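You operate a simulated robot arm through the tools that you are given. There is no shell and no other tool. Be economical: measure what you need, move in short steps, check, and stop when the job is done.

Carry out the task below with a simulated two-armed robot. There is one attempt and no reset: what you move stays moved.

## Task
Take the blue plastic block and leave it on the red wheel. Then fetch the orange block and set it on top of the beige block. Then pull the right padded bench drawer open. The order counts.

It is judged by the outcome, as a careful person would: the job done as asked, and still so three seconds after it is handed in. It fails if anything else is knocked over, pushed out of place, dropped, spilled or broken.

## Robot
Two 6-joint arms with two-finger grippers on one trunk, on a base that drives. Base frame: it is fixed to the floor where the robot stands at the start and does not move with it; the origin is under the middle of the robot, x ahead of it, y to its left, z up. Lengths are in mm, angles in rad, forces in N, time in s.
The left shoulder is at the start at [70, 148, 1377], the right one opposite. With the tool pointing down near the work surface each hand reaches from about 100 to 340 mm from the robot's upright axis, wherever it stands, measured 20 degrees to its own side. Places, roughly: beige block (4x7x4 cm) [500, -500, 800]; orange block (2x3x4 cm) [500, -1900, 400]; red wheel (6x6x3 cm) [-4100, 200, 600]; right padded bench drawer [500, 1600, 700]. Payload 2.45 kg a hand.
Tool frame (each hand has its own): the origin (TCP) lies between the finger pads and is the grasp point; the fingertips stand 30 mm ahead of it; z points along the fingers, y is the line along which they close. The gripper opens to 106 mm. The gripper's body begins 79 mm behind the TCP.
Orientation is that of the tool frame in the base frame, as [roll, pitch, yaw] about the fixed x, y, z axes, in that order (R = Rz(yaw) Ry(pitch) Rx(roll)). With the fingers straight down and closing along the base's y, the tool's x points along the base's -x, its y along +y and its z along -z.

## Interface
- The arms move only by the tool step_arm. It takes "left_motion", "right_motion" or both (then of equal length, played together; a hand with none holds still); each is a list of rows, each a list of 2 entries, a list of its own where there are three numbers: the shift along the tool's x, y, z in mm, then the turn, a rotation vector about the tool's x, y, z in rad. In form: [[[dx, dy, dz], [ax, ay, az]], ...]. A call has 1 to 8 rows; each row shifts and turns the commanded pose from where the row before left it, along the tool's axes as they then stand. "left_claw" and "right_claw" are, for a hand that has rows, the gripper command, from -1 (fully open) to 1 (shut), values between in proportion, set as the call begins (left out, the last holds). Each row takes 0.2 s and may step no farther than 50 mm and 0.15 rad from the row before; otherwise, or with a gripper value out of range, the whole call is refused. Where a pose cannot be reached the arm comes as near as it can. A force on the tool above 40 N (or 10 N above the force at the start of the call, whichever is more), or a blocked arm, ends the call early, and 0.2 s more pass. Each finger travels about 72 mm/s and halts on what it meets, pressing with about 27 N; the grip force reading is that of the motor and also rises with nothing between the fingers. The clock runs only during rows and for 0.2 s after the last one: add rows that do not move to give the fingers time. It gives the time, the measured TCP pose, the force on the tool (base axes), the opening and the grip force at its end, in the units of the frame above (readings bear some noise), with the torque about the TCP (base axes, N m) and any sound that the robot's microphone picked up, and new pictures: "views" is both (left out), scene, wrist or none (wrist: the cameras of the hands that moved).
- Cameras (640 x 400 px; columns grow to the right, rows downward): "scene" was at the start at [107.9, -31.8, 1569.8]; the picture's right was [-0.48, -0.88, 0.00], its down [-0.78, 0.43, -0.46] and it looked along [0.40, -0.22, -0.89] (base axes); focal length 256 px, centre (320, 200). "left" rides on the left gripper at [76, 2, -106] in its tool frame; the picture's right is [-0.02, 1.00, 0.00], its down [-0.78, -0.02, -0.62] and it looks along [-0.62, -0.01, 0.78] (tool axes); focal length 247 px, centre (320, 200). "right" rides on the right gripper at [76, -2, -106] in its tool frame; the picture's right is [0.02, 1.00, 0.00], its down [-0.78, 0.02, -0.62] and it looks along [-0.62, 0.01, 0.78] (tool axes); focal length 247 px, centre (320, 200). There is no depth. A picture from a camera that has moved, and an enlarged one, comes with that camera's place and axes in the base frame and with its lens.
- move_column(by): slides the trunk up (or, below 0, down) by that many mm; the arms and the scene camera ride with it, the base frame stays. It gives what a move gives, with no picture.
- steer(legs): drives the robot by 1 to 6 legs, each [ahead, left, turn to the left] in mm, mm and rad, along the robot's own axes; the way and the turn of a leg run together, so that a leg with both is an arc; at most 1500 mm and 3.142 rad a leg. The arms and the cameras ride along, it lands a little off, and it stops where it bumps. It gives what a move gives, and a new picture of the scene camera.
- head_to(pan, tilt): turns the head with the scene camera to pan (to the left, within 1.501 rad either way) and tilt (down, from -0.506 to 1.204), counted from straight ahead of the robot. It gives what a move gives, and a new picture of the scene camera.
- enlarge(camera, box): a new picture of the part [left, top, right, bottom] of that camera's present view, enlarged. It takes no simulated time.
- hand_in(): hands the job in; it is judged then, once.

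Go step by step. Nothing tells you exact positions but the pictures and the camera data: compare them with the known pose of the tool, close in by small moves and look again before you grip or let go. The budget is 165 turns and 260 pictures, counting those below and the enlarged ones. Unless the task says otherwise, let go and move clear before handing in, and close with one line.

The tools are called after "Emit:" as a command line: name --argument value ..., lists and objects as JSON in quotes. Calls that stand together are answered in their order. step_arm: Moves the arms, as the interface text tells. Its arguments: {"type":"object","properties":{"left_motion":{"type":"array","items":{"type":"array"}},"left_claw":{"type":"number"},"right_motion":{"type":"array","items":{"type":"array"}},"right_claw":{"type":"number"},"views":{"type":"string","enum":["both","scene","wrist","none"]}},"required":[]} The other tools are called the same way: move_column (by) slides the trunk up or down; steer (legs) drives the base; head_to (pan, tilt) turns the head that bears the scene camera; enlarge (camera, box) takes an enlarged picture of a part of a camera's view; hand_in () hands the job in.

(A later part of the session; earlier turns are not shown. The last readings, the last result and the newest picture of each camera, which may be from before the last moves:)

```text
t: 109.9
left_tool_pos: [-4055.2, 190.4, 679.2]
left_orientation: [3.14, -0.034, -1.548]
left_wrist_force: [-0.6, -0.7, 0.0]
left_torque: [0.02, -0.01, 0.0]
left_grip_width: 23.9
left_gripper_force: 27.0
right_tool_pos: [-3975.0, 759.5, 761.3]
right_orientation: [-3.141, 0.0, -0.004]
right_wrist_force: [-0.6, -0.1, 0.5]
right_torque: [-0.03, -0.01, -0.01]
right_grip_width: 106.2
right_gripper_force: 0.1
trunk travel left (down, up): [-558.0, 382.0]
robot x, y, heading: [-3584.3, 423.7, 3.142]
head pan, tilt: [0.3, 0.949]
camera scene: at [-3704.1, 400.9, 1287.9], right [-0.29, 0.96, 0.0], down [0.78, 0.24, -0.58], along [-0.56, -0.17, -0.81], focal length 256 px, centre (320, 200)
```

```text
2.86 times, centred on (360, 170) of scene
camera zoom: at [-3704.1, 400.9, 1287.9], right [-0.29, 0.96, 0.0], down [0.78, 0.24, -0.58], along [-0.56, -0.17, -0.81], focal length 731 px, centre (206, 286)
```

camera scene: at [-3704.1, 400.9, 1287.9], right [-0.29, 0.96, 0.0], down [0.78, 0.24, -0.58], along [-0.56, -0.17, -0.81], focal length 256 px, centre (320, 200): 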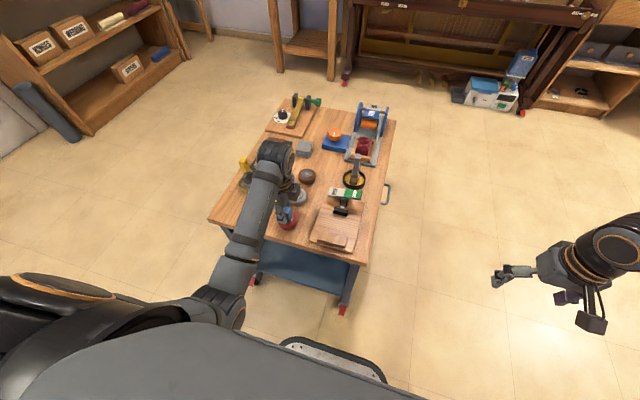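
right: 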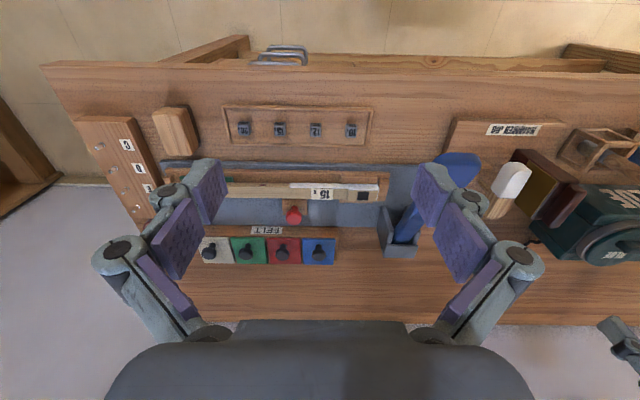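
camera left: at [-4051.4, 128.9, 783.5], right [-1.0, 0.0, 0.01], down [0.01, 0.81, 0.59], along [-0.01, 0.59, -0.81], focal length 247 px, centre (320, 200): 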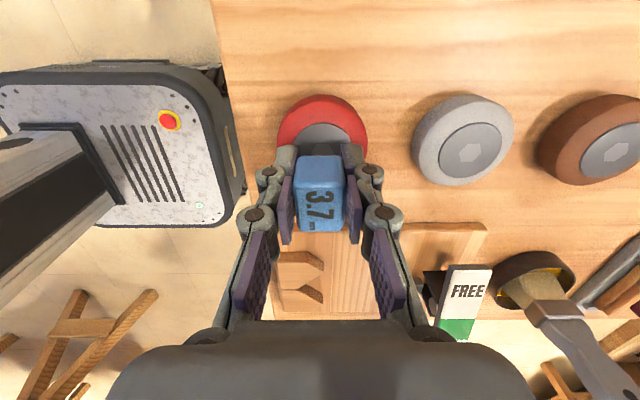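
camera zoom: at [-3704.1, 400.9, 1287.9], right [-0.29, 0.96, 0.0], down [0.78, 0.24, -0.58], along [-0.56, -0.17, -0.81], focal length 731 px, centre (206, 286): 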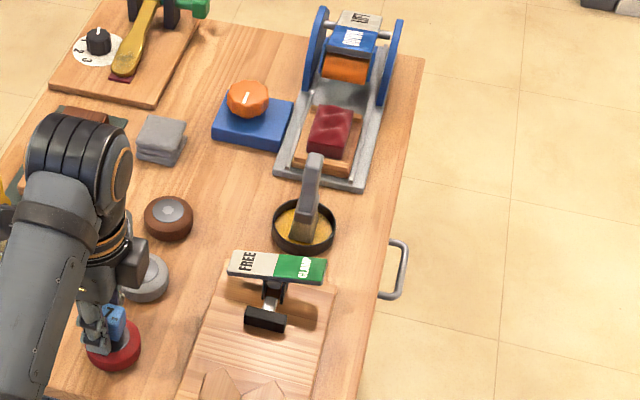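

The block is centred on the hub. Down 3 mm more, then open modestly.

Emit:
step_arm --left_motion '[[[0, 0, 2], [0, 0, 0]], [[0, 0, 0], [0, 0, 0]]]' --views "none"

Emit:
step_arm --left_motion '[[[0, 0, 0], [0, 0, 0]], [[0, 0, 0], [0, 0, 0]]]' --left_claw 0.2 --views "wrist"

```text
t: 110.5
left_tool_pos: [-4054.0, 190.5, 676.7]
left_orientation: [3.138, -0.035, -1.548]
left_wrist_force: [0.9, -0.4, -0.2]
left_torque: [0.0, -0.02, 0.0]
left_grip_width: 24.3
left_gripper_force: 27.2
right_tool_pos: [-3975.1, 760.0, 761.0]
right_orientation: [3.141, 0.0, -0.003]
right_wrist_force: [0.4, -0.2, -0.4]
right_torque: [0.01, 0.0, 0.05]
right_grip_width: 106.1
right_gripper_force: 0.2
trunk travel left (down, up): [-558.0, 382.0]
robot x, y, heading: [-3584.4, 426.5, 3.138]
head pan, tilt: [0.3, 0.949]
```

```text
t: 111.1
left_tool_pos: [-4054.0, 190.0, 677.4]
left_orientation: [3.139, -0.034, -1.548]
left_wrist_force: [0.2, 0.4, -0.8]
left_torque: [0.05, -0.02, 0.01]
left_grip_width: 42.4
left_gripper_force: 0.1
right_tool_pos: [-3975.3, 760.2, 761.2]
right_orientation: [-3.142, 0.0, -0.005]
right_wrist_force: [0.4, 0.4, 0.1]
right_torque: [0.01, 0.0, 0.01]
right_grip_width: 105.9
right_gripper_force: 0.1
trunk travel left (down, up): [-558.0, 382.0]
robot x, y, heading: [-3587.2, 422.3, 3.138]
head pan, tilt: [0.3, 0.949]
camera left: at [-4052.8, 117.2, 785.5], right [-1.0, 0.0, 0.0], down [0.0, 0.8, 0.59], along [0.0, 0.59, -0.8], focal length 247 px, centre (320, 200)
```

left: 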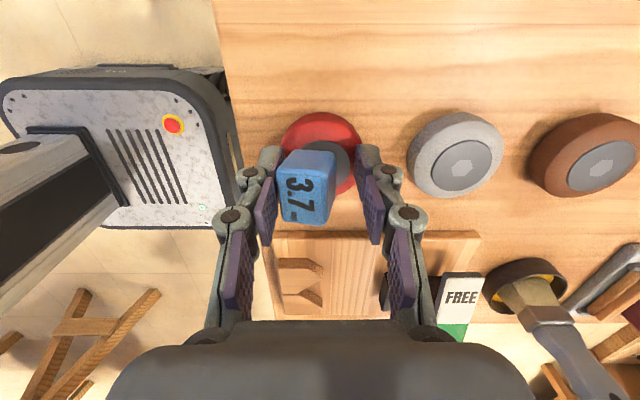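

Emit:
enlarge --camera "left" --box '[230, 90, 410, 240]'

Emit:
enlarge --camera "scene" --box '[250, 170, 350, 250]'

```text
2.67 times, centred on (320, 165) of left
camera zoom: at [-4052.8, 117.2, 785.5], right [-1.0, 0.0, 0.0], down [0.0, 0.8, 0.59], along [0.0, 0.59, -0.8], focal length 659 px, centre (320, 293)
```

zoom: 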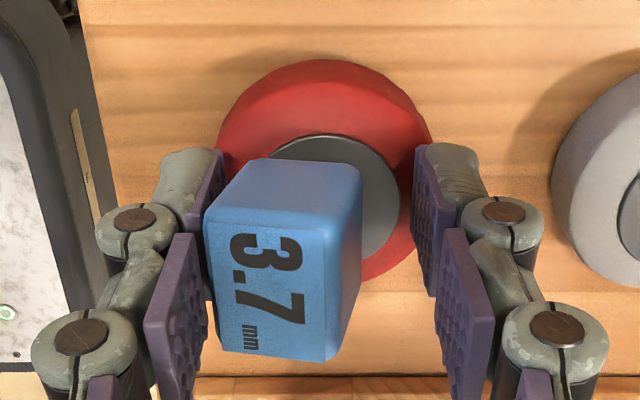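

```text
5.00 times, centred on (300, 210) of scene
camera zoom: at [-3704.1, 400.9, 1287.9], right [-0.29, 0.96, 0.0], down [0.78, 0.24, -0.58], along [-0.56, -0.17, -0.81], focal length 1279 px, centre (420, 150)
```

zoom: 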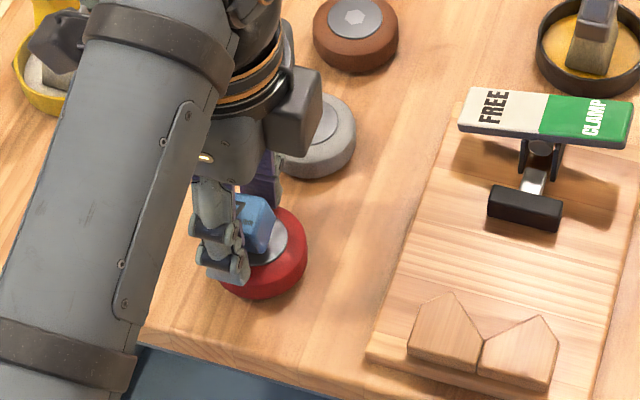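

The block dropped slightly and is leaning against one pad. I re-grip to straighten it, then lower until there's firm contact before releasing.

Emit:
step_arm --left_motion '[[[0, 0, 0], [0, 0, 0]], [[0, 0, 0], [0, 0, 0]], [[0, 0, 0], [0, 0, 0]]]' --left_claw 1.0 --views "none"

Emit:
enlarge --camera "left" --box '[230, 90, 410, 240]'

```text
t: 111.9
left_tool_pos: [-4053.6, 190.2, 679.5]
left_orientation: [3.137, -0.034, -1.548]
left_wrist_force: [-0.2, 0.8, 0.0]
left_torque: [0.0, 0.02, -0.02]
left_grip_width: 24.0
left_gripper_force: 26.9
right_tool_pos: [-3975.4, 759.3, 762.1]
right_orientation: [3.141, 0.0, -0.004]
right_wrist_force: [-0.1, -0.1, 0.1]
right_torque: [-0.03, 0.02, -0.01]
right_grip_width: 105.9
right_gripper_force: 0.1
trunk travel left (down, up): [-558.0, 382.0]
robot x, y, heading: [-3585.5, 423.5, 3.14]
head pan, tilt: [0.3, 0.949]
```

```text
2.67 times, centred on (320, 165) of left
camera zoom: at [-4052.8, 117.2, 785.5], right [-1.0, 0.0, 0.0], down [0.0, 0.8, 0.59], along [0.0, 0.59, -0.8], focal length 659 px, centre (320, 293)
```

zoom: 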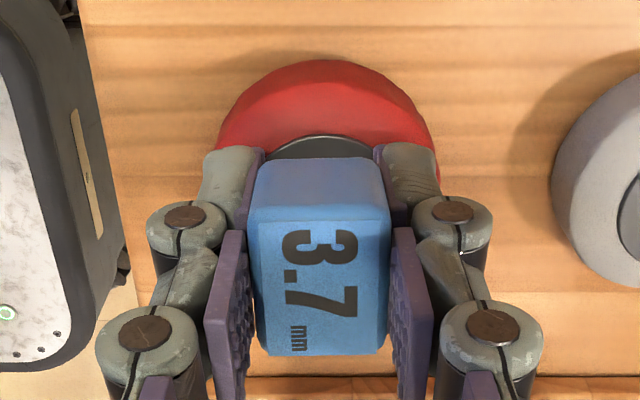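

Emit:
step_arm --left_motion '[[[0, 0, 3], [0, 0, 0]], [[0, 0, 0], [0, 0, 0]]]' --views "none"

Emit:
step_arm --left_motion '[[[0, 0, 2], [0, 0, 0]], [[0, 0, 0], [0, 0, 0]]]' --views "none"

```text
t: 112.5
left_tool_pos: [-4053.5, 190.5, 677.4]
left_orientation: [3.133, -0.034, -1.548]
left_wrist_force: [-2.2, -2.1, 17.1]
left_torque: [-0.1, 0.09, -0.01]
left_grip_width: 24.0
left_gripper_force: 26.8
right_tool_pos: [-3974.2, 760.0, 762.3]
right_orientation: [3.141, 0.002, -0.004]
right_wrist_force: [0.1, -0.1, -0.6]
right_torque: [-0.01, 0.0, 0.0]
right_grip_width: 106.3
right_gripper_force: 0.1
trunk travel left (down, up): [-558.0, 382.0]
robot x, y, heading: [-3586.2, 421.9, 3.14]
head pan, tilt: [0.3, 0.949]
```

```text
t: 113.1
left_tool_pos: [-4053.6, 189.0, 676.3]
left_orientation: [3.131, -0.036, -1.549]
left_wrist_force: [-2.9, -2.8, 28.8]
left_torque: [-0.06, -0.04, 0.0]
left_grip_width: 24.1
left_gripper_force: 27.7
right_tool_pos: [-3972.9, 760.5, 763.6]
right_orientation: [3.14, 0.003, -0.004]
right_wrist_force: [-0.5, -0.5, -0.3]
right_torque: [0.0, -0.01, 0.01]
right_grip_width: 106.1
right_gripper_force: 0.2
trunk travel left (down, up): [-558.0, 382.0]
robot x, y, heading: [-3585.0, 423.6, 3.14]
head pan, tilt: [0.3, 0.949]
```

Firm contact. I ease off to light pressure and open just a little.

Emit:
step_arm --left_motion '[[[0, 0, -3], [0, 0, 0]], [[0, 0, 0], [0, 0, 0]]]' --views "none"

Emit:
step_arm --left_motion '[[[0, 0, 0], [0, 0, 0]], [[0, 0, 0], [0, 0, 0]]]' --left_claw 0.44 --views "none"

Emit:
enlarge --camera "left" --box '[230, 90, 410, 240]'

```text
t: 113.7
left_tool_pos: [-4053.9, 190.2, 676.4]
left_orientation: [3.138, -0.035, -1.549]
left_wrist_force: [-4.8, -1.7, 14.5]
left_torque: [-0.05, 0.15, 0.0]
left_grip_width: 24.0
left_gripper_force: 26.9
right_tool_pos: [-3974.6, 759.1, 762.1]
right_orientation: [3.141, 0.0, -0.003]
right_wrist_force: [0.4, 0.8, 0.2]
right_torque: [0.02, -0.01, 0.01]
right_grip_width: 106.1
right_gripper_force: 0.1
trunk travel left (down, up): [-558.0, 382.0]
robot x, y, heading: [-3588.0, 423.5, 3.136]
head pan, tilt: [0.3, 0.949]
```

```text
t: 114.3
left_tool_pos: [-4053.6, 189.9, 676.4]
left_orientation: [3.139, -0.035, -1.549]
left_wrist_force: [0.9, 0.6, 4.9]
left_torque: [0.07, -0.01, -0.01]
left_grip_width: 29.8
left_gripper_force: 0.1
right_tool_pos: [-3974.8, 761.4, 760.6]
right_orientation: [-3.14, 0.001, -0.003]
right_wrist_force: [-0.1, 0.0, -0.1]
right_torque: [0.01, 0.02, -0.02]
right_grip_width: 106.1
right_gripper_force: 0.2
trunk travel left (down, up): [-558.0, 382.0]
robot x, y, heading: [-3589.9, 426.1, 3.14]
head pan, tilt: [0.3, 0.949]
```

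```text
2.67 times, centred on (320, 165) of left
camera zoom: at [-4052.1, 117.5, 783.1], right [-1.0, 0.0, 0.0], down [0.0, 0.8, 0.59], along [0.0, 0.59, -0.8], focal length 659 px, centre (320, 293)
```

zoom: 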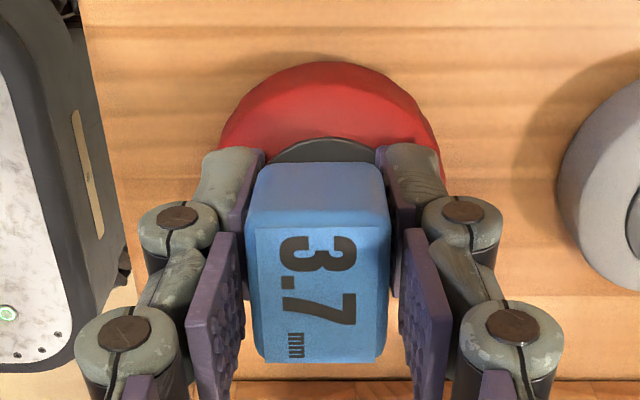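

The block stands upright on the hub with pads free. I rise 2 mm and open further.

Emit:
step_arm --left_motion '[[[0, 0, -2], [0, 0, 0]], [[0, 0, 0], [0, 0, 0]]]' --left_claw 0.25 --views "none"

Emit:
enlarge --camera "left" --box '[230, 90, 410, 240]'

```text
t: 114.9
left_tool_pos: [-4054.5, 190.2, 676.9]
left_orientation: [3.138, -0.034, -1.548]
left_wrist_force: [0.5, -0.7, 0.4]
left_torque: [0.0, -0.04, -0.04]
left_grip_width: 39.4
left_gripper_force: 0.1
right_tool_pos: [-3974.7, 759.7, 761.0]
right_orientation: [-3.141, -0.001, -0.005]
right_wrist_force: [0.1, -1.2, 0.4]
right_torque: [-0.01, 0.04, 0.0]
right_grip_width: 106.0
right_gripper_force: 0.0
trunk travel left (down, up): [-558.0, 382.0]
robot x, y, heading: [-3584.3, 421.5, 3.137]
head pan, tilt: [0.3, 0.949]
```

```text
2.67 times, centred on (320, 165) of left
camera zoom: at [-4052.8, 117.4, 785.3], right [-1.0, 0.0, 0.0], down [0.0, 0.8, 0.59], along [0.0, 0.59, -0.8], focal length 659 px, centre (320, 293)
```

zoom: 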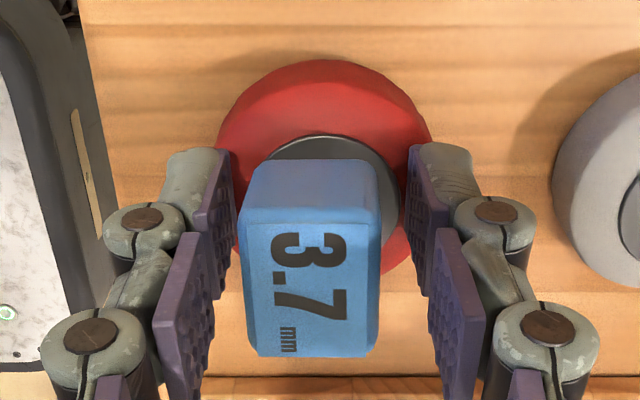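

The hub seems to have a slightly raised nut, so centring matters: the block is ~4 mm off in x. I re-grip, shift 3 mm toward -x, and set it down again.

Emit:
step_arm --left_motion '[[[0, 0, 0], [0, 0, 0]], [[0, 0, 0], [0, 0, 0]], [[0, 0, -3], [0, 0, 0]], [[0, 3, 0], [0, 0, 0]], [[0, 0, 0], [0, 0, 0]]]' --left_claw 1.0 --views "none"

Emit:
enlarge --camera "left" --box '[230, 90, 410, 240]'

Emit:
enlarge --camera "left" --box '[400, 80, 640, 230]'

```text
t: 116.1
left_tool_pos: [-4057.9, 189.8, 680.1]
left_orientation: [3.137, -0.035, -1.548]
left_wrist_force: [0.7, -1.2, 0.2]
left_torque: [0.0, 0.01, -0.01]
left_grip_width: 24.1
left_gripper_force: 27.1
right_tool_pos: [-3974.7, 759.3, 762.9]
right_orientation: [-3.141, -0.001, -0.004]
right_wrist_force: [0.4, 0.7, 0.1]
right_torque: [0.01, 0.02, -0.02]
right_grip_width: 106.2
right_gripper_force: 0.0
trunk travel left (down, up): [-558.0, 382.0]
robot x, y, heading: [-3587.8, 420.9, 3.138]
head pan, tilt: [0.3, 0.949]
```

```text
2.67 times, centred on (320, 165) of left
camera zoom: at [-4056.1, 117.4, 788.5], right [-1.0, 0.0, 0.0], down [0.0, 0.8, 0.59], along [0.0, 0.59, -0.8], focal length 659 px, centre (320, 293)
```

zoom: 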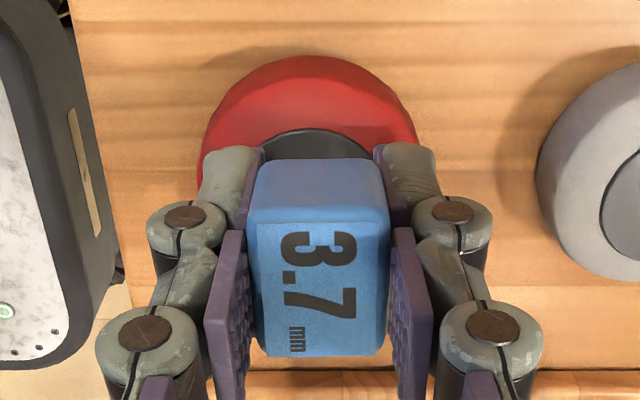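

```text
2.67 times, centred on (520, 155) of left
camera zoom: at [-4056.1, 117.4, 788.5], right [-1.0, 0.0, 0.0], down [0.0, 0.8, 0.59], along [0.0, 0.59, -0.8], focal length 659 px, centre (-213, 320)
```

zoom: 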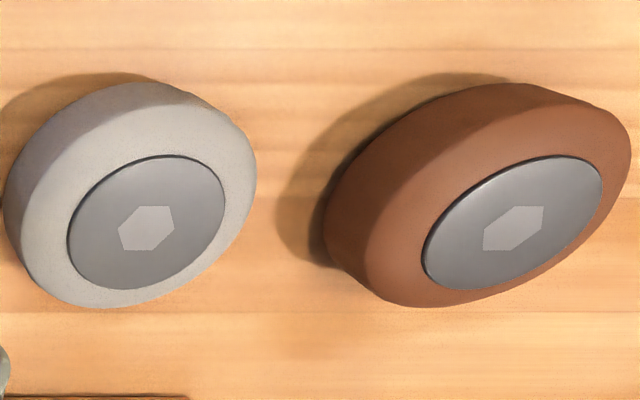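

The hub is flat, so I simply re-seat: shift back 2 mm, press lightly, and open wide in one go without rising.

Emit:
step_arm --left_motion '[[[0, -2, 0], [0, 0, 0]], [[0, 0, 4], [0, 0, 0]], [[0, 0, 2], [0, 0, 0]], [[0, 0, 0], [0, 0, 0]]]' --views "none"

Emit:
step_arm --left_motion '[[[0, 0, 0], [0, 0, 0]], [[0, 0, 0], [0, 0, 0]], [[0, 0, 0], [0, 0, 0]]]' --left_claw -0.1 --views "none"

Emit:
enlarge --camera "left" --box '[230, 90, 410, 240]'

```text
t: 117.1
left_tool_pos: [-4055.7, 190.8, 677.4]
left_orientation: [3.13, -0.036, -1.546]
left_wrist_force: [-2.4, -2.3, 20.2]
left_torque: [-0.13, 0.03, 0.0]
left_grip_width: 24.1
left_gripper_force: 26.9
right_tool_pos: [-3974.1, 760.3, 762.3]
right_orientation: [3.137, 0.002, -0.005]
right_wrist_force: [-0.2, -0.2, 0.3]
right_torque: [-0.02, 0.0, 0.01]
right_grip_width: 106.0
right_gripper_force: 0.0
trunk travel left (down, up): [-558.0, 382.0]
robot x, y, heading: [-3588.4, 422.3, 3.135]
head pan, tilt: [0.3, 0.949]
```

```text
t: 117.9
left_tool_pos: [-4054.6, 189.4, 674.1]
left_orientation: [3.138, -0.036, -1.548]
left_wrist_force: [0.5, 0.9, 0.2]
left_torque: [0.02, -0.04, -0.01]
left_grip_width: 58.5
left_gripper_force: 0.0
right_tool_pos: [-3973.5, 758.5, 761.4]
right_orientation: [-3.141, 0.0, -0.003]
right_wrist_force: [-0.6, 0.9, 0.1]
right_torque: [-0.02, 0.02, 0.01]
right_grip_width: 106.2
right_gripper_force: 0.0
trunk travel left (down, up): [-558.0, 382.0]
robot x, y, heading: [-3587.0, 422.6, 3.141]
head pan, tilt: [0.3, 0.949]
```

```text
2.67 times, centred on (320, 165) of left
camera zoom: at [-4053.9, 116.9, 781.9], right [-1.0, 0.0, 0.0], down [0.0, 0.8, 0.59], along [0.0, 0.59, -0.8], focal length 659 px, centre (320, 293)
```

zoom: 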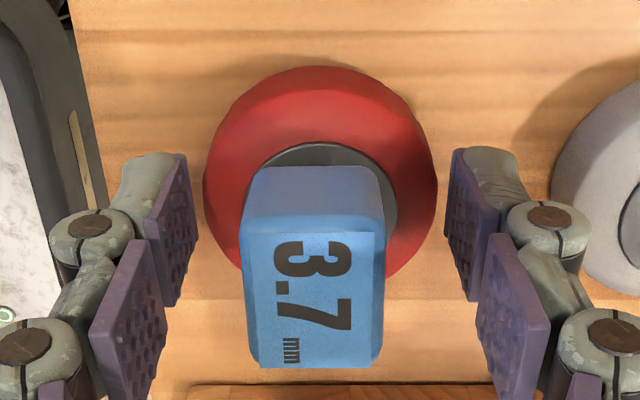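

The block stands free and flat on the wheel. I raise straight up and check from above.

Emit:
move_column --by 120

Emit:
enlarge --camera "left" --box '[200, 50, 440, 220]'

Emit:
enlarge --camera "scene" --box '[230, 150, 390, 280]'

```text
t: 119.4
left_tool_pos: [-4055.6, 189.5, 795.2]
left_orientation: [3.139, -0.035, -1.55]
left_wrist_force: [0.8, 0.9, 0.1]
left_torque: [0.01, -0.03, -0.02]
left_grip_width: 58.3
left_gripper_force: 0.1
right_tool_pos: [-3976.0, 759.0, 880.8]
right_orientation: [-3.141, 0.001, -0.005]
right_wrist_force: [0.5, 0.3, 0.7]
right_torque: [0.0, -0.03, -0.03]
right_grip_width: 106.2
right_gripper_force: 0.1
trunk travel left (down, up): [-678.0, 262.0]
robot x, y, heading: [-3589.8, 421.7, 3.134]
head pan, tilt: [0.3, 0.949]
```

```text
2.35 times, centred on (320, 135) of left
camera zoom: at [-4054.0, 116.9, 902.2], right [-1.0, 0.0, 0.0], down [0.0, 0.8, 0.59], along [0.0, 0.59, -0.8], focal length 581 px, centre (320, 353)
```

zoom: 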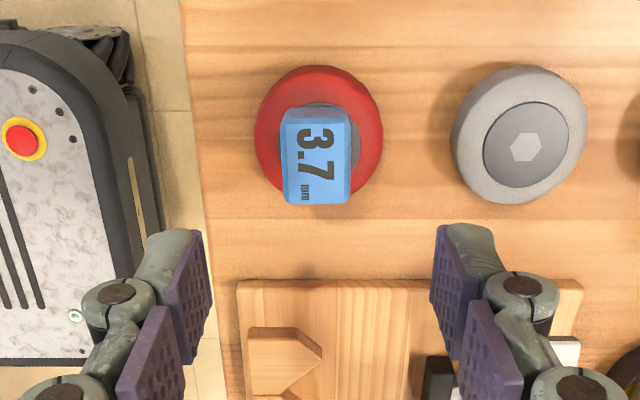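

```text
3.08 times, centred on (310, 215) of scene
camera zoom: at [-3704.3, 400.9, 1407.9], right [-0.29, 0.96, 0.0], down [0.78, 0.24, -0.58], along [-0.56, -0.17, -0.81], focal length 787 px, centre (351, 154)
```

zoom: 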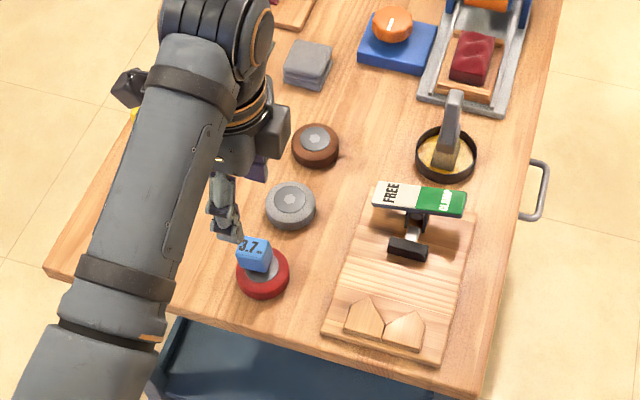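

Task one is done: the blue block sits on the red wheel. I raise clear, back away, and travel around to the bookcase at the right of the first bench.

Emit:
move_column --by 150

Emit:
steer --legs '[[-1300, 0, 0], [-500, -235, 0], [-1100, 0, 0]]'

Emit:
enlarge --camera "scene" --box '[180, 10, 340, 120]'

```text
t: 121.2
left_tool_pos: [-4055.5, 191.1, 944.6]
left_orientation: [3.139, -0.034, -1.547]
left_wrist_force: [-0.2, -0.6, -0.3]
left_torque: [0.01, 0.04, 0.01]
left_grip_width: 58.3
left_gripper_force: 0.0
right_tool_pos: [-3975.9, 759.3, 1032.5]
right_orientation: [3.141, 0.0, -0.004]
right_wrist_force: [0.0, 0.3, -0.2]
right_torque: [0.03, 0.01, 0.0]
right_grip_width: 106.2
right_gripper_force: 0.0
trunk travel left (down, up): [-828.0, 112.0]
robot x, y, heading: [-3586.9, 422.1, 3.135]
head pan, tilt: [0.3, 0.949]
```

```text
t: 135.8
left_tool_pos: [-1140.7, 417.9, 945.0]
left_orientation: [3.139, -0.035, -1.542]
left_wrist_force: [-0.6, -0.6, 0.2]
left_torque: [0.0, -0.01, 0.02]
left_grip_width: 58.1
left_gripper_force: 0.0
right_tool_pos: [-1062.2, 987.6, 1031.0]
right_orientation: [-3.142, 0.0, 0.001]
right_wrist_force: [0.1, 0.5, -0.3]
right_torque: [0.03, 0.01, 0.02]
right_grip_width: 105.8
right_gripper_force: 0.0
trunk travel left (down, up): [-828.0, 112.0]
robot x, y, heading: [-672.7, 656.7, -3.138]
head pan, tilt: [0.3, 0.949]
camera scene: at [-790.0, 629.9, 1557.9], right [-0.3, 0.96, 0.0], down [0.78, 0.24, -0.58], along [-0.56, -0.17, -0.81], focal length 256 px, centre (320, 200)
```

scene: 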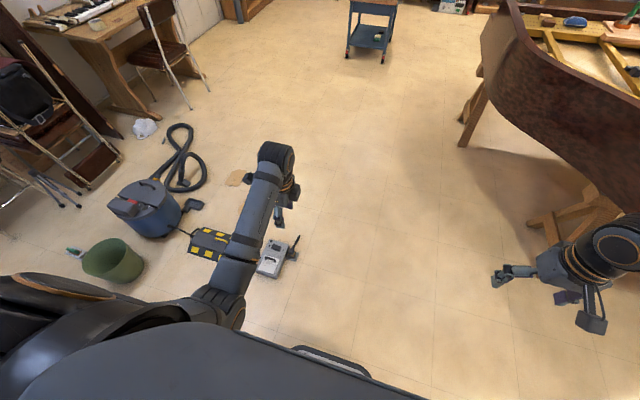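

```text
3.64 times, centred on (260, 65) of scene
camera zoom: at [-790.0, 629.9, 1557.9], right [-0.3, 0.96, 0.0], down [0.78, 0.24, -0.58], along [-0.56, -0.17, -0.81], focal length 930 px, centre (538, 691)
```

zoom: 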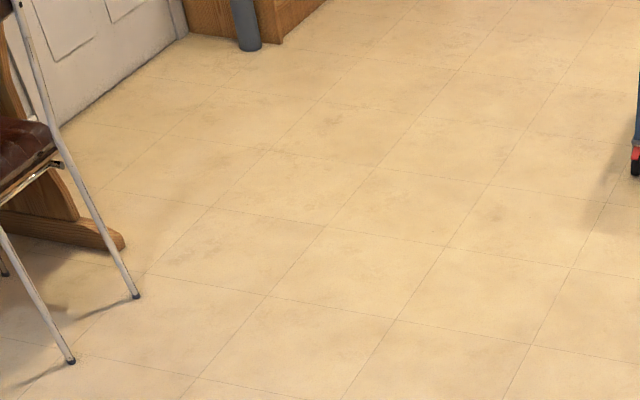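

Path is clear. I go to the bookcase area, facing -y.

Emit:
steer --legs '[[0, 0, 1.568], [1000, 350, 0], [850, 500, 0]]'

Emit:
head_to --pan 0.3 --tilt 0.75

```text
t: 149.8
left_tool_pos: [363.3, -1691.1, 944.3]
left_orientation: [3.137, -0.034, 0.002]
left_wrist_force: [0.3, 0.2, -1.1]
left_torque: [0.02, -0.05, 0.03]
left_grip_width: 58.6
left_gripper_force: 0.1
right_tool_pos: [-204.5, -1598.4, 1031.4]
right_orientation: [-3.141, 0.0, 1.545]
right_wrist_force: [-0.1, 0.3, -0.1]
right_torque: [0.03, 0.01, -0.03]
right_grip_width: 106.0
right_gripper_force: 0.0
trunk travel left (down, up): [-828.0, 112.0]
robot x, y, heading: [138.5, -1220.3, -1.591]
head pan, tilt: [0.3, 0.949]
camera scene: at [160.4, -1338.1, 1558.0], right [-0.96, -0.27, 0.0], down [-0.22, 0.78, -0.58], along [0.16, -0.56, -0.81], focal length 256 px, centre (320, 200)
```

scene: 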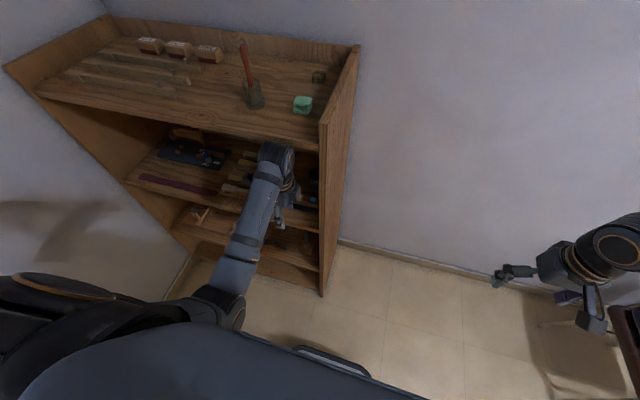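

```text
t: 150.5
left_tool_pos: [364.0, -1691.5, 945.5]
left_orientation: [3.136, -0.036, 0.002]
left_wrist_force: [-0.6, -0.9, 0.8]
left_torque: [0.01, -0.04, -0.01]
left_grip_width: 58.3
left_gripper_force: 0.1
right_tool_pos: [-204.8, -1598.7, 1031.4]
right_orientation: [3.141, 0.0, 1.546]
right_wrist_force: [1.2, -0.2, -0.3]
right_torque: [0.02, 0.03, -0.02]
right_grip_width: 106.1
right_gripper_force: 0.2
trunk travel left (down, up): [-828.0, 112.0]
robot x, y, heading: [140.0, -1214.9, -1.596]
head pan, tilt: [0.3, 0.75]
camera scene: at [163.6, -1348.7, 1573.4], right [-0.96, -0.27, 0.0], down [-0.18, 0.66, -0.73], along [0.2, -0.7, -0.68], focal length 256 px, centre (320, 200)
```

scene: 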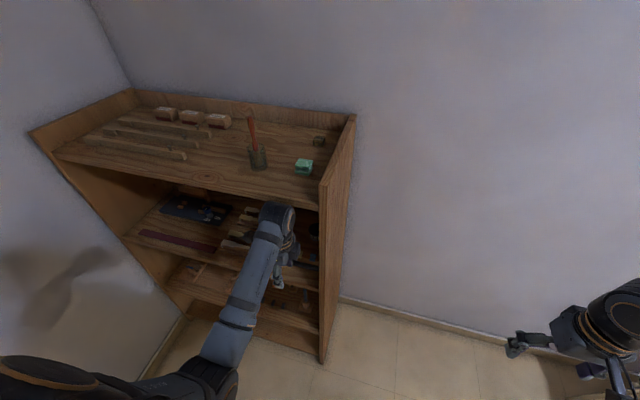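

I back up a bit to see into the shelves.

Emit:
steer --legs '[[-250, 100, 0.02]]'

Emit:
move_column --by -500

Emit:
head_to --pan 0.3 --tilt 0.5

Emit:
enlarge --camera "scene" --box '[100, 120, 420, 320]'

```text
t: 152.4
left_tool_pos: [476.0, -1437.3, 944.5]
left_orientation: [3.138, -0.034, 0.024]
left_wrist_force: [0.5, 0.2, -0.2]
left_torque: [0.01, -0.03, -0.01]
left_grip_width: 58.2
left_gripper_force: 0.1
right_tool_pos: [-92.6, -1356.0, 1030.2]
right_orientation: [-3.141, -0.001, 1.565]
right_wrist_force: [-0.3, -0.6, 0.2]
right_torque: [0.0, 0.0, -0.01]
right_grip_width: 106.1
right_gripper_force: 0.0
trunk travel left (down, up): [-828.0, 112.0]
robot x, y, heading: [246.1, -969.9, -1.576]
head pan, tilt: [0.3, 0.75]
camera scene: at [269.2, -1099.5, 1573.3], right [-0.96, -0.29, 0.0], down [-0.2, 0.65, -0.73], along [0.21, -0.7, -0.68], focal length 256 px, centre (320, 200)
```

scene: 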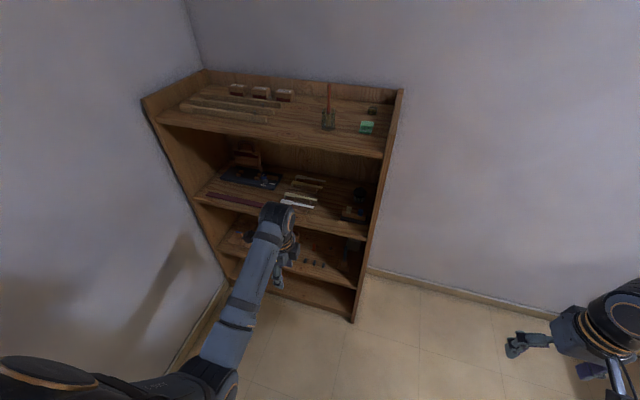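

```text
refused: -500 is not a number from -400 to 400
```

```text
t: 153.2
left_tool_pos: [476.5, -1435.7, 944.9]
left_orientation: [3.136, -0.035, 0.023]
left_wrist_force: [-0.4, -0.4, 0.6]
left_torque: [-0.02, 0.0, -0.01]
left_grip_width: 58.1
left_gripper_force: 0.0
right_tool_pos: [-91.7, -1355.0, 1031.6]
right_orientation: [-3.141, 0.0, 1.567]
right_wrist_force: [-0.5, -0.1, -0.9]
right_torque: [-0.04, 0.0, 0.03]
right_grip_width: 105.8
right_gripper_force: 0.0
trunk travel left (down, up): [-828.0, 112.0]
robot x, y, heading: [241.0, -965.3, -1.577]
head pan, tilt: [0.3, 0.499]
camera scene: at [272.7, -1104.5, 1595.4], right [-0.96, -0.29, 0.0], down [-0.14, 0.46, -0.88], along [0.26, -0.84, -0.48], focal length 256 px, centre (320, 200)
```

scene: 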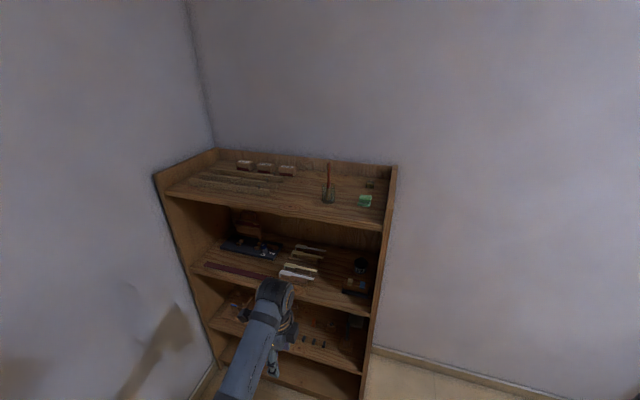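

```text
2.00 times, centred on (260, 220) of scene
camera zoom: at [272.7, -1104.5, 1595.4], right [-0.96, -0.29, 0.0], down [-0.14, 0.46, -0.88], along [0.26, -0.84, -0.48], focal length 512 px, centre (440, 160)
```

zoom: 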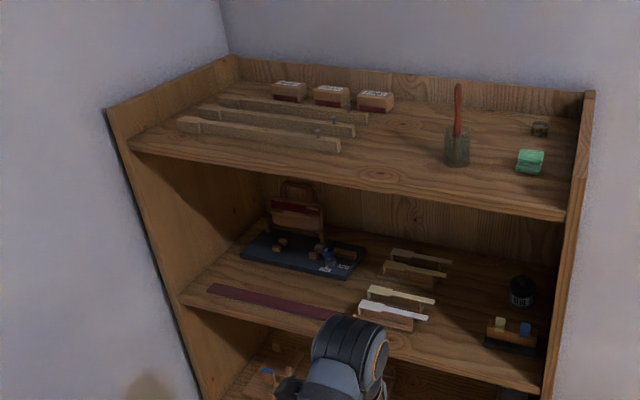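

There's another small blue item on a shelf; I zoom in on it and lower the trunk to look at the lower shelf.

Emit:
enlarge --camera "scene" --box '[330, 240, 390, 300]'

Emit:
move_column --by -400

Emit:
head_to --pan 0.4 --tilt 0.6

Emit:
enlarge --camera "scene" --box '[180, 140, 440, 320]'

```text
6.67 times, centred on (360, 270) of scene
camera zoom: at [272.7, -1104.5, 1595.4], right [-0.96, -0.29, 0.0], down [-0.14, 0.46, -0.88], along [0.26, -0.84, -0.48], focal length 1705 px, centre (53, -267)
```

zoom: 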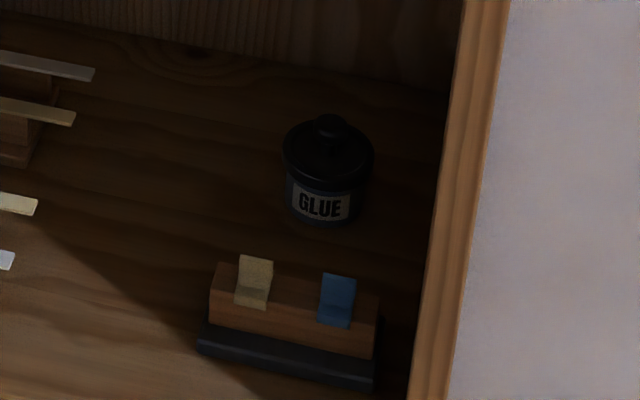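

```text
t: 157.0
left_tool_pos: [476.8, -1435.8, 545.6]
left_orientation: [3.136, -0.035, 0.022]
left_wrist_force: [-0.7, 0.0, 0.1]
left_torque: [0.02, -0.02, -0.02]
left_grip_width: 58.5
left_gripper_force: 0.0
right_tool_pos: [-92.5, -1356.8, 630.9]
right_orientation: [-3.139, -0.001, 1.565]
right_wrist_force: [0.7, -0.1, 0.7]
right_torque: [-0.04, 0.03, -0.02]
right_grip_width: 105.9
right_gripper_force: 0.1
trunk travel left (down, up): [-428.0, 512.0]
robot x, y, heading: [245.8, -967.4, -1.575]
head pan, tilt: [0.3, 0.499]
```

```text
t: 157.7
left_tool_pos: [476.2, -1435.9, 544.4]
left_orientation: [3.135, -0.035, 0.023]
left_wrist_force: [-0.2, 0.2, 0.0]
left_torque: [0.02, 0.0, -0.03]
left_grip_width: 58.3
left_gripper_force: 0.0
right_tool_pos: [-93.5, -1356.0, 630.4]
right_orientation: [3.141, -0.001, 1.567]
right_wrist_force: [0.2, 0.3, 0.2]
right_torque: [0.0, 0.01, -0.02]
right_grip_width: 105.9
right_gripper_force: 0.0
trunk travel left (down, up): [-428.0, 512.0]
robot x, y, heading: [244.1, -967.3, -1.579]
head pan, tilt: [0.4, 0.6]
camera scene: at [279.8, -1100.0, 1186.4], right [-0.92, -0.38, 0.0], down [-0.22, 0.52, -0.83], along [0.32, -0.76, -0.56], focal length 256 px, centre (320, 200)
```

scene: 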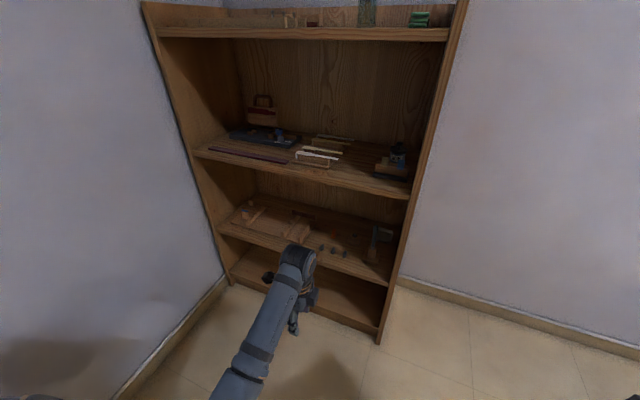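

```text
2.22 times, centred on (310, 230) of scene
camera zoom: at [279.8, -1100.0, 1186.4], right [-0.92, -0.38, 0.0], down [-0.22, 0.52, -0.83], along [0.32, -0.76, -0.56], focal length 568 px, centre (342, 133)
```

zoom: 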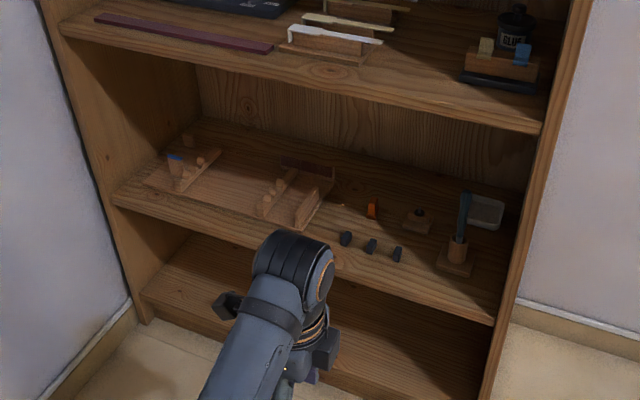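

I see a small orange block on the third shelf, behind a row of dark pieces. Zooming in.

Emit:
enlarge --camera "scene" --box '[295, 200, 395, 270]'

```text
5.71 times, centred on (345, 235) of scene
camera zoom: at [279.8, -1100.0, 1186.4], right [-0.92, -0.38, 0.0], down [-0.22, 0.52, -0.83], along [0.32, -0.76, -0.56], focal length 1461 px, centre (177, 0)
```

zoom: 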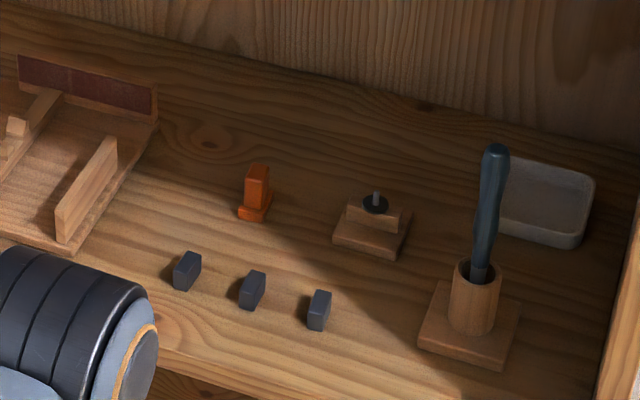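

Emit:
enlarge --camera "scene" --box '[318, 218, 348, 242]'

Emit:
step_arm --left_motion '[[[0, 0, 0], [0, 0, -0.15]], [[0, 0, 0], [0, 0, -0.15]], [[0, 0, 0], [0, 0, -0.15]], [[0, 0, 0], [0, 0, -0.15]], [[0, 0, 0], [0, 0, -0.15]], [[0, 0, 0], [0, 0, -0.15]], [[0, 0, 0], [0, 0, -0.15]], [[0, 0, 0], [0, 0, -0.15]]]' --views "none"

Emit:
step_arm --left_motion '[[[0, 0, 0], [0, 0, -0.15]], [[0, 0, 0], [0, 0, -0.15]], [[0, 0, 0], [0, 0, -0.07]], [[0, 0, 0], [0, 0, 0]]]' --views "none"

```text
16.00 times, centred on (333, 230) of scene
camera zoom: at [279.8, -1100.0, 1186.4], right [-0.92, -0.38, 0.0], down [-0.22, 0.52, -0.83], along [0.32, -0.76, -0.56], focal length 4092 px, centre (112, -280)
```

zoom: 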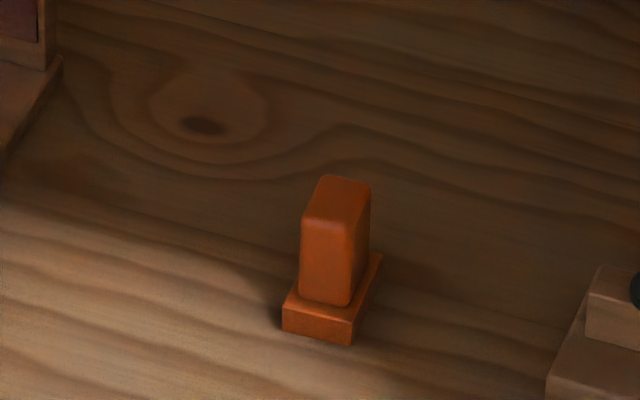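

```text
t: 159.5
left_tool_pos: [477.2, -1436.2, 545.8]
left_orientation: [3.107, -0.008, 1.225]
left_wrist_force: [0.4, 0.1, -1.3]
left_torque: [0.0, 0.01, -0.02]
left_grip_width: 58.4
left_gripper_force: 0.2
right_tool_pos: [-93.4, -1355.9, 631.1]
right_orientation: [-3.141, 0.0, 1.564]
right_wrist_force: [-0.2, -0.4, -0.5]
right_torque: [0.05, 0.0, -0.02]
right_grip_width: 106.0
right_gripper_force: 0.1
trunk travel left (down, up): [-428.0, 512.0]
robot x, y, heading: [243.1, -967.5, -1.579]
head pan, tilt: [0.4, 0.6]
```

```text
t: 160.5
left_tool_pos: [476.8, -1435.9, 544.6]
left_orientation: [3.105, 0.007, 1.591]
left_wrist_force: [0.2, -0.4, -0.3]
left_torque: [0.02, 0.01, -0.02]
left_grip_width: 58.5
left_gripper_force: 0.1
right_tool_pos: [-93.7, -1356.3, 631.5]
right_orientation: [-3.141, 0.001, 1.566]
right_wrist_force: [0.1, -0.8, 0.1]
right_torque: [0.01, -0.01, 0.0]
right_grip_width: 105.9
right_gripper_force: 0.0
trunk travel left (down, up): [-428.0, 512.0]
robot x, y, heading: [245.4, -968.4, -1.579]
head pan, tilt: [0.4, 0.6]
```

The orange block stands on its 2×3 cm foot, long side along y. I tilt the left tool 30° forward so it can reach into the shelf, then drive nearer.

Emit:
step_arm --left_motion '[[[0, 0, 0], [0.036, 0, 0]], [[0, 0, 0], [0, -0.131, 0]], [[0, 0, 0], [0, -0.131, 0]], [[0, 0, 0], [0, -0.131, 0]], [[0, 0, 0], [0, -0.131, 0]], [[0, 0, 0], [0, 0, 0]]]' --views "none"

Emit:
steer --legs '[[260, 75, 0.008]]'

Emit:
step_arm --left_motion '[[[0, 0, 0], [0, 0, 0]]]' --views "wrist"

```text
t: 161.9
left_tool_pos: [476.7, -1436.5, 544.3]
left_orientation: [-3.141, 0.533, 1.591]
left_wrist_force: [-0.1, 0.7, 0.0]
left_torque: [0.06, 0.0, -0.01]
left_grip_width: 58.5
left_gripper_force: 0.2
right_tool_pos: [-93.0, -1356.0, 631.3]
right_orientation: [3.141, -0.002, 1.565]
right_wrist_force: [-0.3, 0.6, -0.3]
right_torque: [0.03, -0.01, 0.01]
right_grip_width: 106.3
right_gripper_force: 0.1
trunk travel left (down, up): [-428.0, 512.0]
robot x, y, heading: [244.0, -966.4, -1.578]
head pan, tilt: [0.4, 0.6]
```

```text
t: 163.8
left_tool_pos: [556.5, -1694.8, 543.7]
left_orientation: [-3.14, 0.528, 1.604]
left_wrist_force: [0.0, -0.5, 0.7]
left_torque: [0.0, -0.01, -0.02]
left_grip_width: 58.4
left_gripper_force: 0.1
right_tool_pos: [-13.2, -1619.8, 630.7]
right_orientation: [3.141, 0.0, 1.577]
right_wrist_force: [0.8, -0.3, 0.0]
right_torque: [0.01, -0.02, 0.0]
right_grip_width: 106.1
right_gripper_force: 0.0
trunk travel left (down, up): [-428.0, 512.0]
robot x, y, heading: [317.5, -1228.5, -1.566]
head pan, tilt: [0.4, 0.6]
camera scene: at [356.7, -1361.4, 1186.2], right [-0.92, -0.39, 0.0], down [-0.22, 0.52, -0.82], along [0.33, -0.76, -0.57], focal length 256 px, centre (320, 200)
```

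scene: 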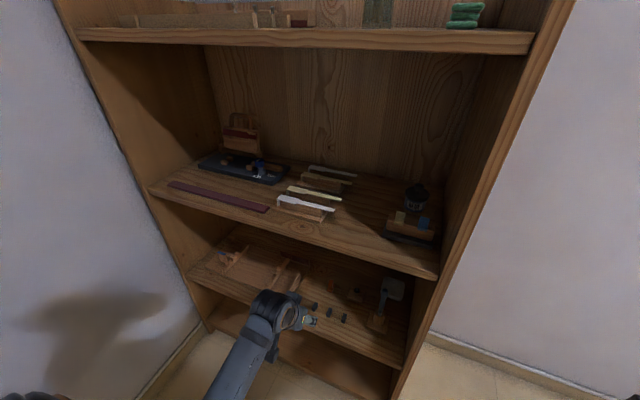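

```text
t: 164.2
left_tool_pos: [557.5, -1695.8, 544.2]
left_orientation: [-3.14, 0.528, 1.605]
left_wrist_force: [0.6, 0.6, -0.9]
left_torque: [0.01, 0.03, 0.01]
left_grip_width: 58.3
left_gripper_force: 0.0
right_tool_pos: [-12.3, -1620.1, 631.5]
right_orientation: [-3.141, 0.0, 1.577]
right_wrist_force: [-0.2, -0.1, 0.8]
right_torque: [-0.01, 0.01, 0.01]
right_grip_width: 106.0
right_gripper_force: 0.1
trunk travel left (down, up): [-428.0, 512.0]
robot x, y, heading: [323.6, -1227.0, -1.564]
head pan, tilt: [0.4, 0.6]
camera left: at [556.3, -1575.6, 596.6], right [1.0, 0.01, 0.01], down [0.0, -0.36, 0.93], along [0.02, -0.93, -0.36], focal length 247 px, centre (320, 200)
```

left: 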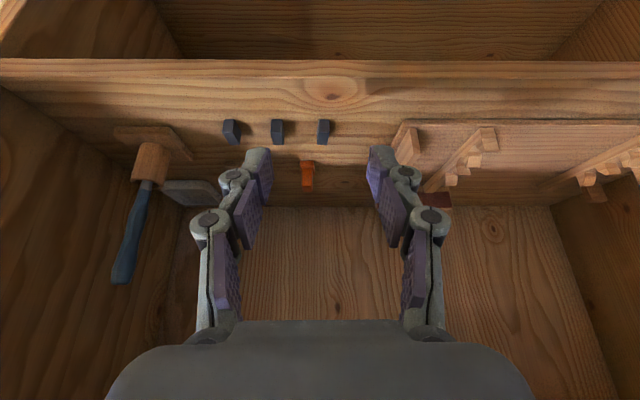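

The orange block is at about [545, -1921], shelf at z≈395. I lower the trunk 55 mm and drive forward 130 mm while keeping above the dark pieces.

Emit:
move_column --by -55

Emit:
steer --legs '[[130, 0, 0]]'

Emit:
step_arm --left_motion '[[[0, -10, 0], [0, 0, 0]], [[0, 0, 0], [0, 0, 0]]]' --left_claw 0.15 --views "wrist"

```text
t: 165.2
left_tool_pos: [557.1, -1696.2, 490.2]
left_orientation: [-3.14, 0.529, 1.604]
left_wrist_force: [0.7, -0.2, 0.7]
left_torque: [0.01, 0.01, 0.01]
left_grip_width: 58.3
left_gripper_force: 0.1
right_tool_pos: [-13.2, -1620.1, 577.1]
right_orientation: [3.141, 0.001, 1.577]
right_wrist_force: [-0.2, -0.4, 0.4]
right_torque: [0.04, 0.0, 0.01]
right_grip_width: 106.0
right_gripper_force: 0.2
trunk travel left (down, up): [-373.0, 567.0]
robot x, y, heading: [320.5, -1230.1, -1.569]
head pan, tilt: [0.4, 0.6]
```

```text
t: 166.5
left_tool_pos: [557.6, -1825.9, 490.0]
left_orientation: [-3.14, 0.527, 1.602]
left_wrist_force: [0.6, -0.1, -0.2]
left_torque: [0.0, -0.02, -0.04]
left_grip_width: 58.3
left_gripper_force: 0.0
right_tool_pos: [-13.0, -1749.3, 576.1]
right_orientation: [-3.141, -0.002, 1.576]
right_wrist_force: [1.0, -1.0, 0.1]
right_torque: [0.03, 0.02, 0.02]
right_grip_width: 106.0
right_gripper_force: 0.1
trunk travel left (down, up): [-373.0, 567.0]
robot x, y, heading: [322.1, -1360.2, -1.565]
head pan, tilt: [0.4, 0.6]
camera scene: at [357.2, -1492.0, 1131.2], right [-0.92, -0.39, 0.0], down [-0.22, 0.52, -0.82], along [0.33, -0.76, -0.57], focal length 256 px, centre (320, 200)
```

scene: 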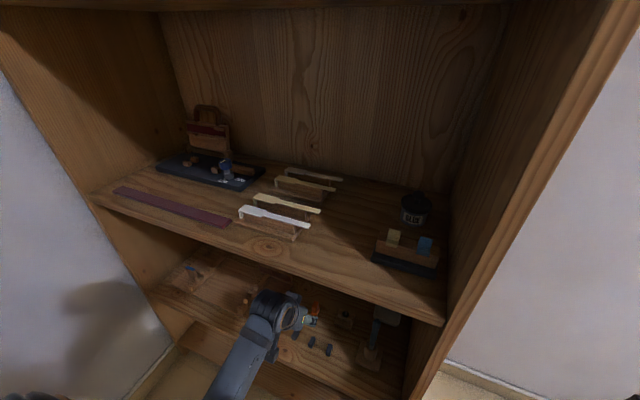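

```text
t: 167.1
left_tool_pos: [548.1, -1826.3, 490.0]
left_orientation: [-3.139, 0.527, 1.602]
left_wrist_force: [-0.8, -0.5, 1.6]
left_torque: [0.03, 0.03, -0.01]
left_grip_width: 45.0
left_gripper_force: 0.1
right_tool_pos: [-12.8, -1750.5, 576.9]
right_orientation: [-3.141, 0.001, 1.578]
right_wrist_force: [-0.1, -0.4, 0.3]
right_torque: [-0.01, 0.01, -0.01]
right_grip_width: 106.1
right_gripper_force: 0.0
trunk travel left (down, up): [-373.0, 567.0]
robot x, y, heading: [326.0, -1356.7, -1.564]
head pan, tilt: [0.4, 0.6]
camera left: at [546.6, -1706.3, 541.8], right [1.0, 0.01, 0.01], down [0.0, -0.36, 0.93], along [0.02, -0.93, -0.36], focal length 247 px, centre (320, 200)
```

left: 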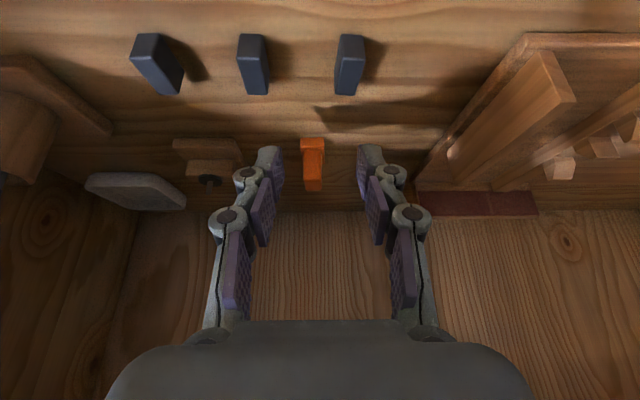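

Emit:
enlarge --camera "left" --box '[240, 20, 400, 220]'

Emit:
step_arm --left_motion '[[[-40, 0, 0], [0, 0, 0]], [[0, 0, 0], [0, 0, 0]]]' --views "none"

Emit:
enlarge --camera "left" --box '[240, 20, 400, 220]'

```text
2.00 times, centred on (320, 120) of left
camera zoom: at [546.6, -1706.3, 541.8], right [1.0, 0.01, 0.01], down [0.0, -0.36, 0.93], along [0.02, -0.93, -0.36], focal length 494 px, centre (320, 360)
```

zoom: 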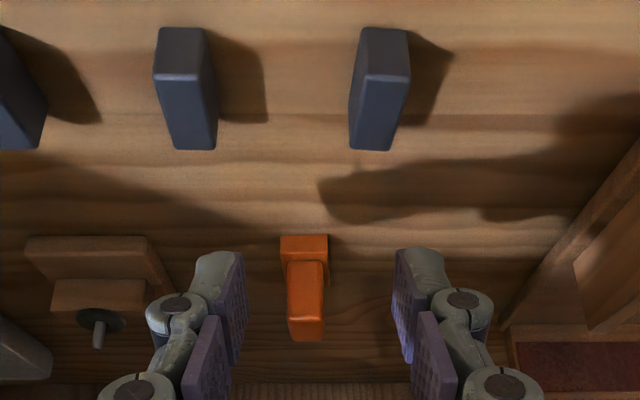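

```text
t: 167.7
left_tool_pos: [548.5, -1859.4, 509.5]
left_orientation: [-3.139, 0.528, 1.602]
left_wrist_force: [0.7, -0.8, -0.3]
left_torque: [0.03, 0.0, -0.02]
left_grip_width: 45.1
left_gripper_force: 0.0
right_tool_pos: [-12.6, -1750.3, 577.2]
right_orientation: [-3.141, 0.0, 1.576]
right_wrist_force: [0.2, -0.8, 0.1]
right_torque: [-0.03, 0.05, 0.02]
right_grip_width: 106.1
right_gripper_force: 0.0
trunk travel left (down, up): [-373.0, 567.0]
robot x, y, heading: [321.6, -1358.6, -1.569]
head pan, tilt: [0.4, 0.6]
```

```text
2.00 times, centred on (320, 120) of left
camera zoom: at [548.0, -1740.4, 562.0], right [1.0, 0.01, 0.01], down [0.0, -0.36, 0.93], along [0.01, -0.93, -0.36], focal length 494 px, centre (320, 360)
```

zoom: 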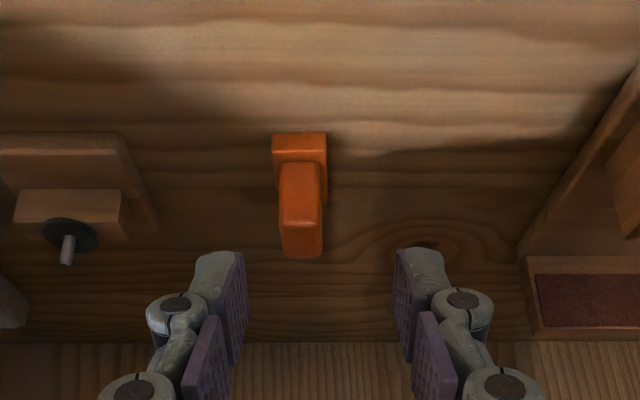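

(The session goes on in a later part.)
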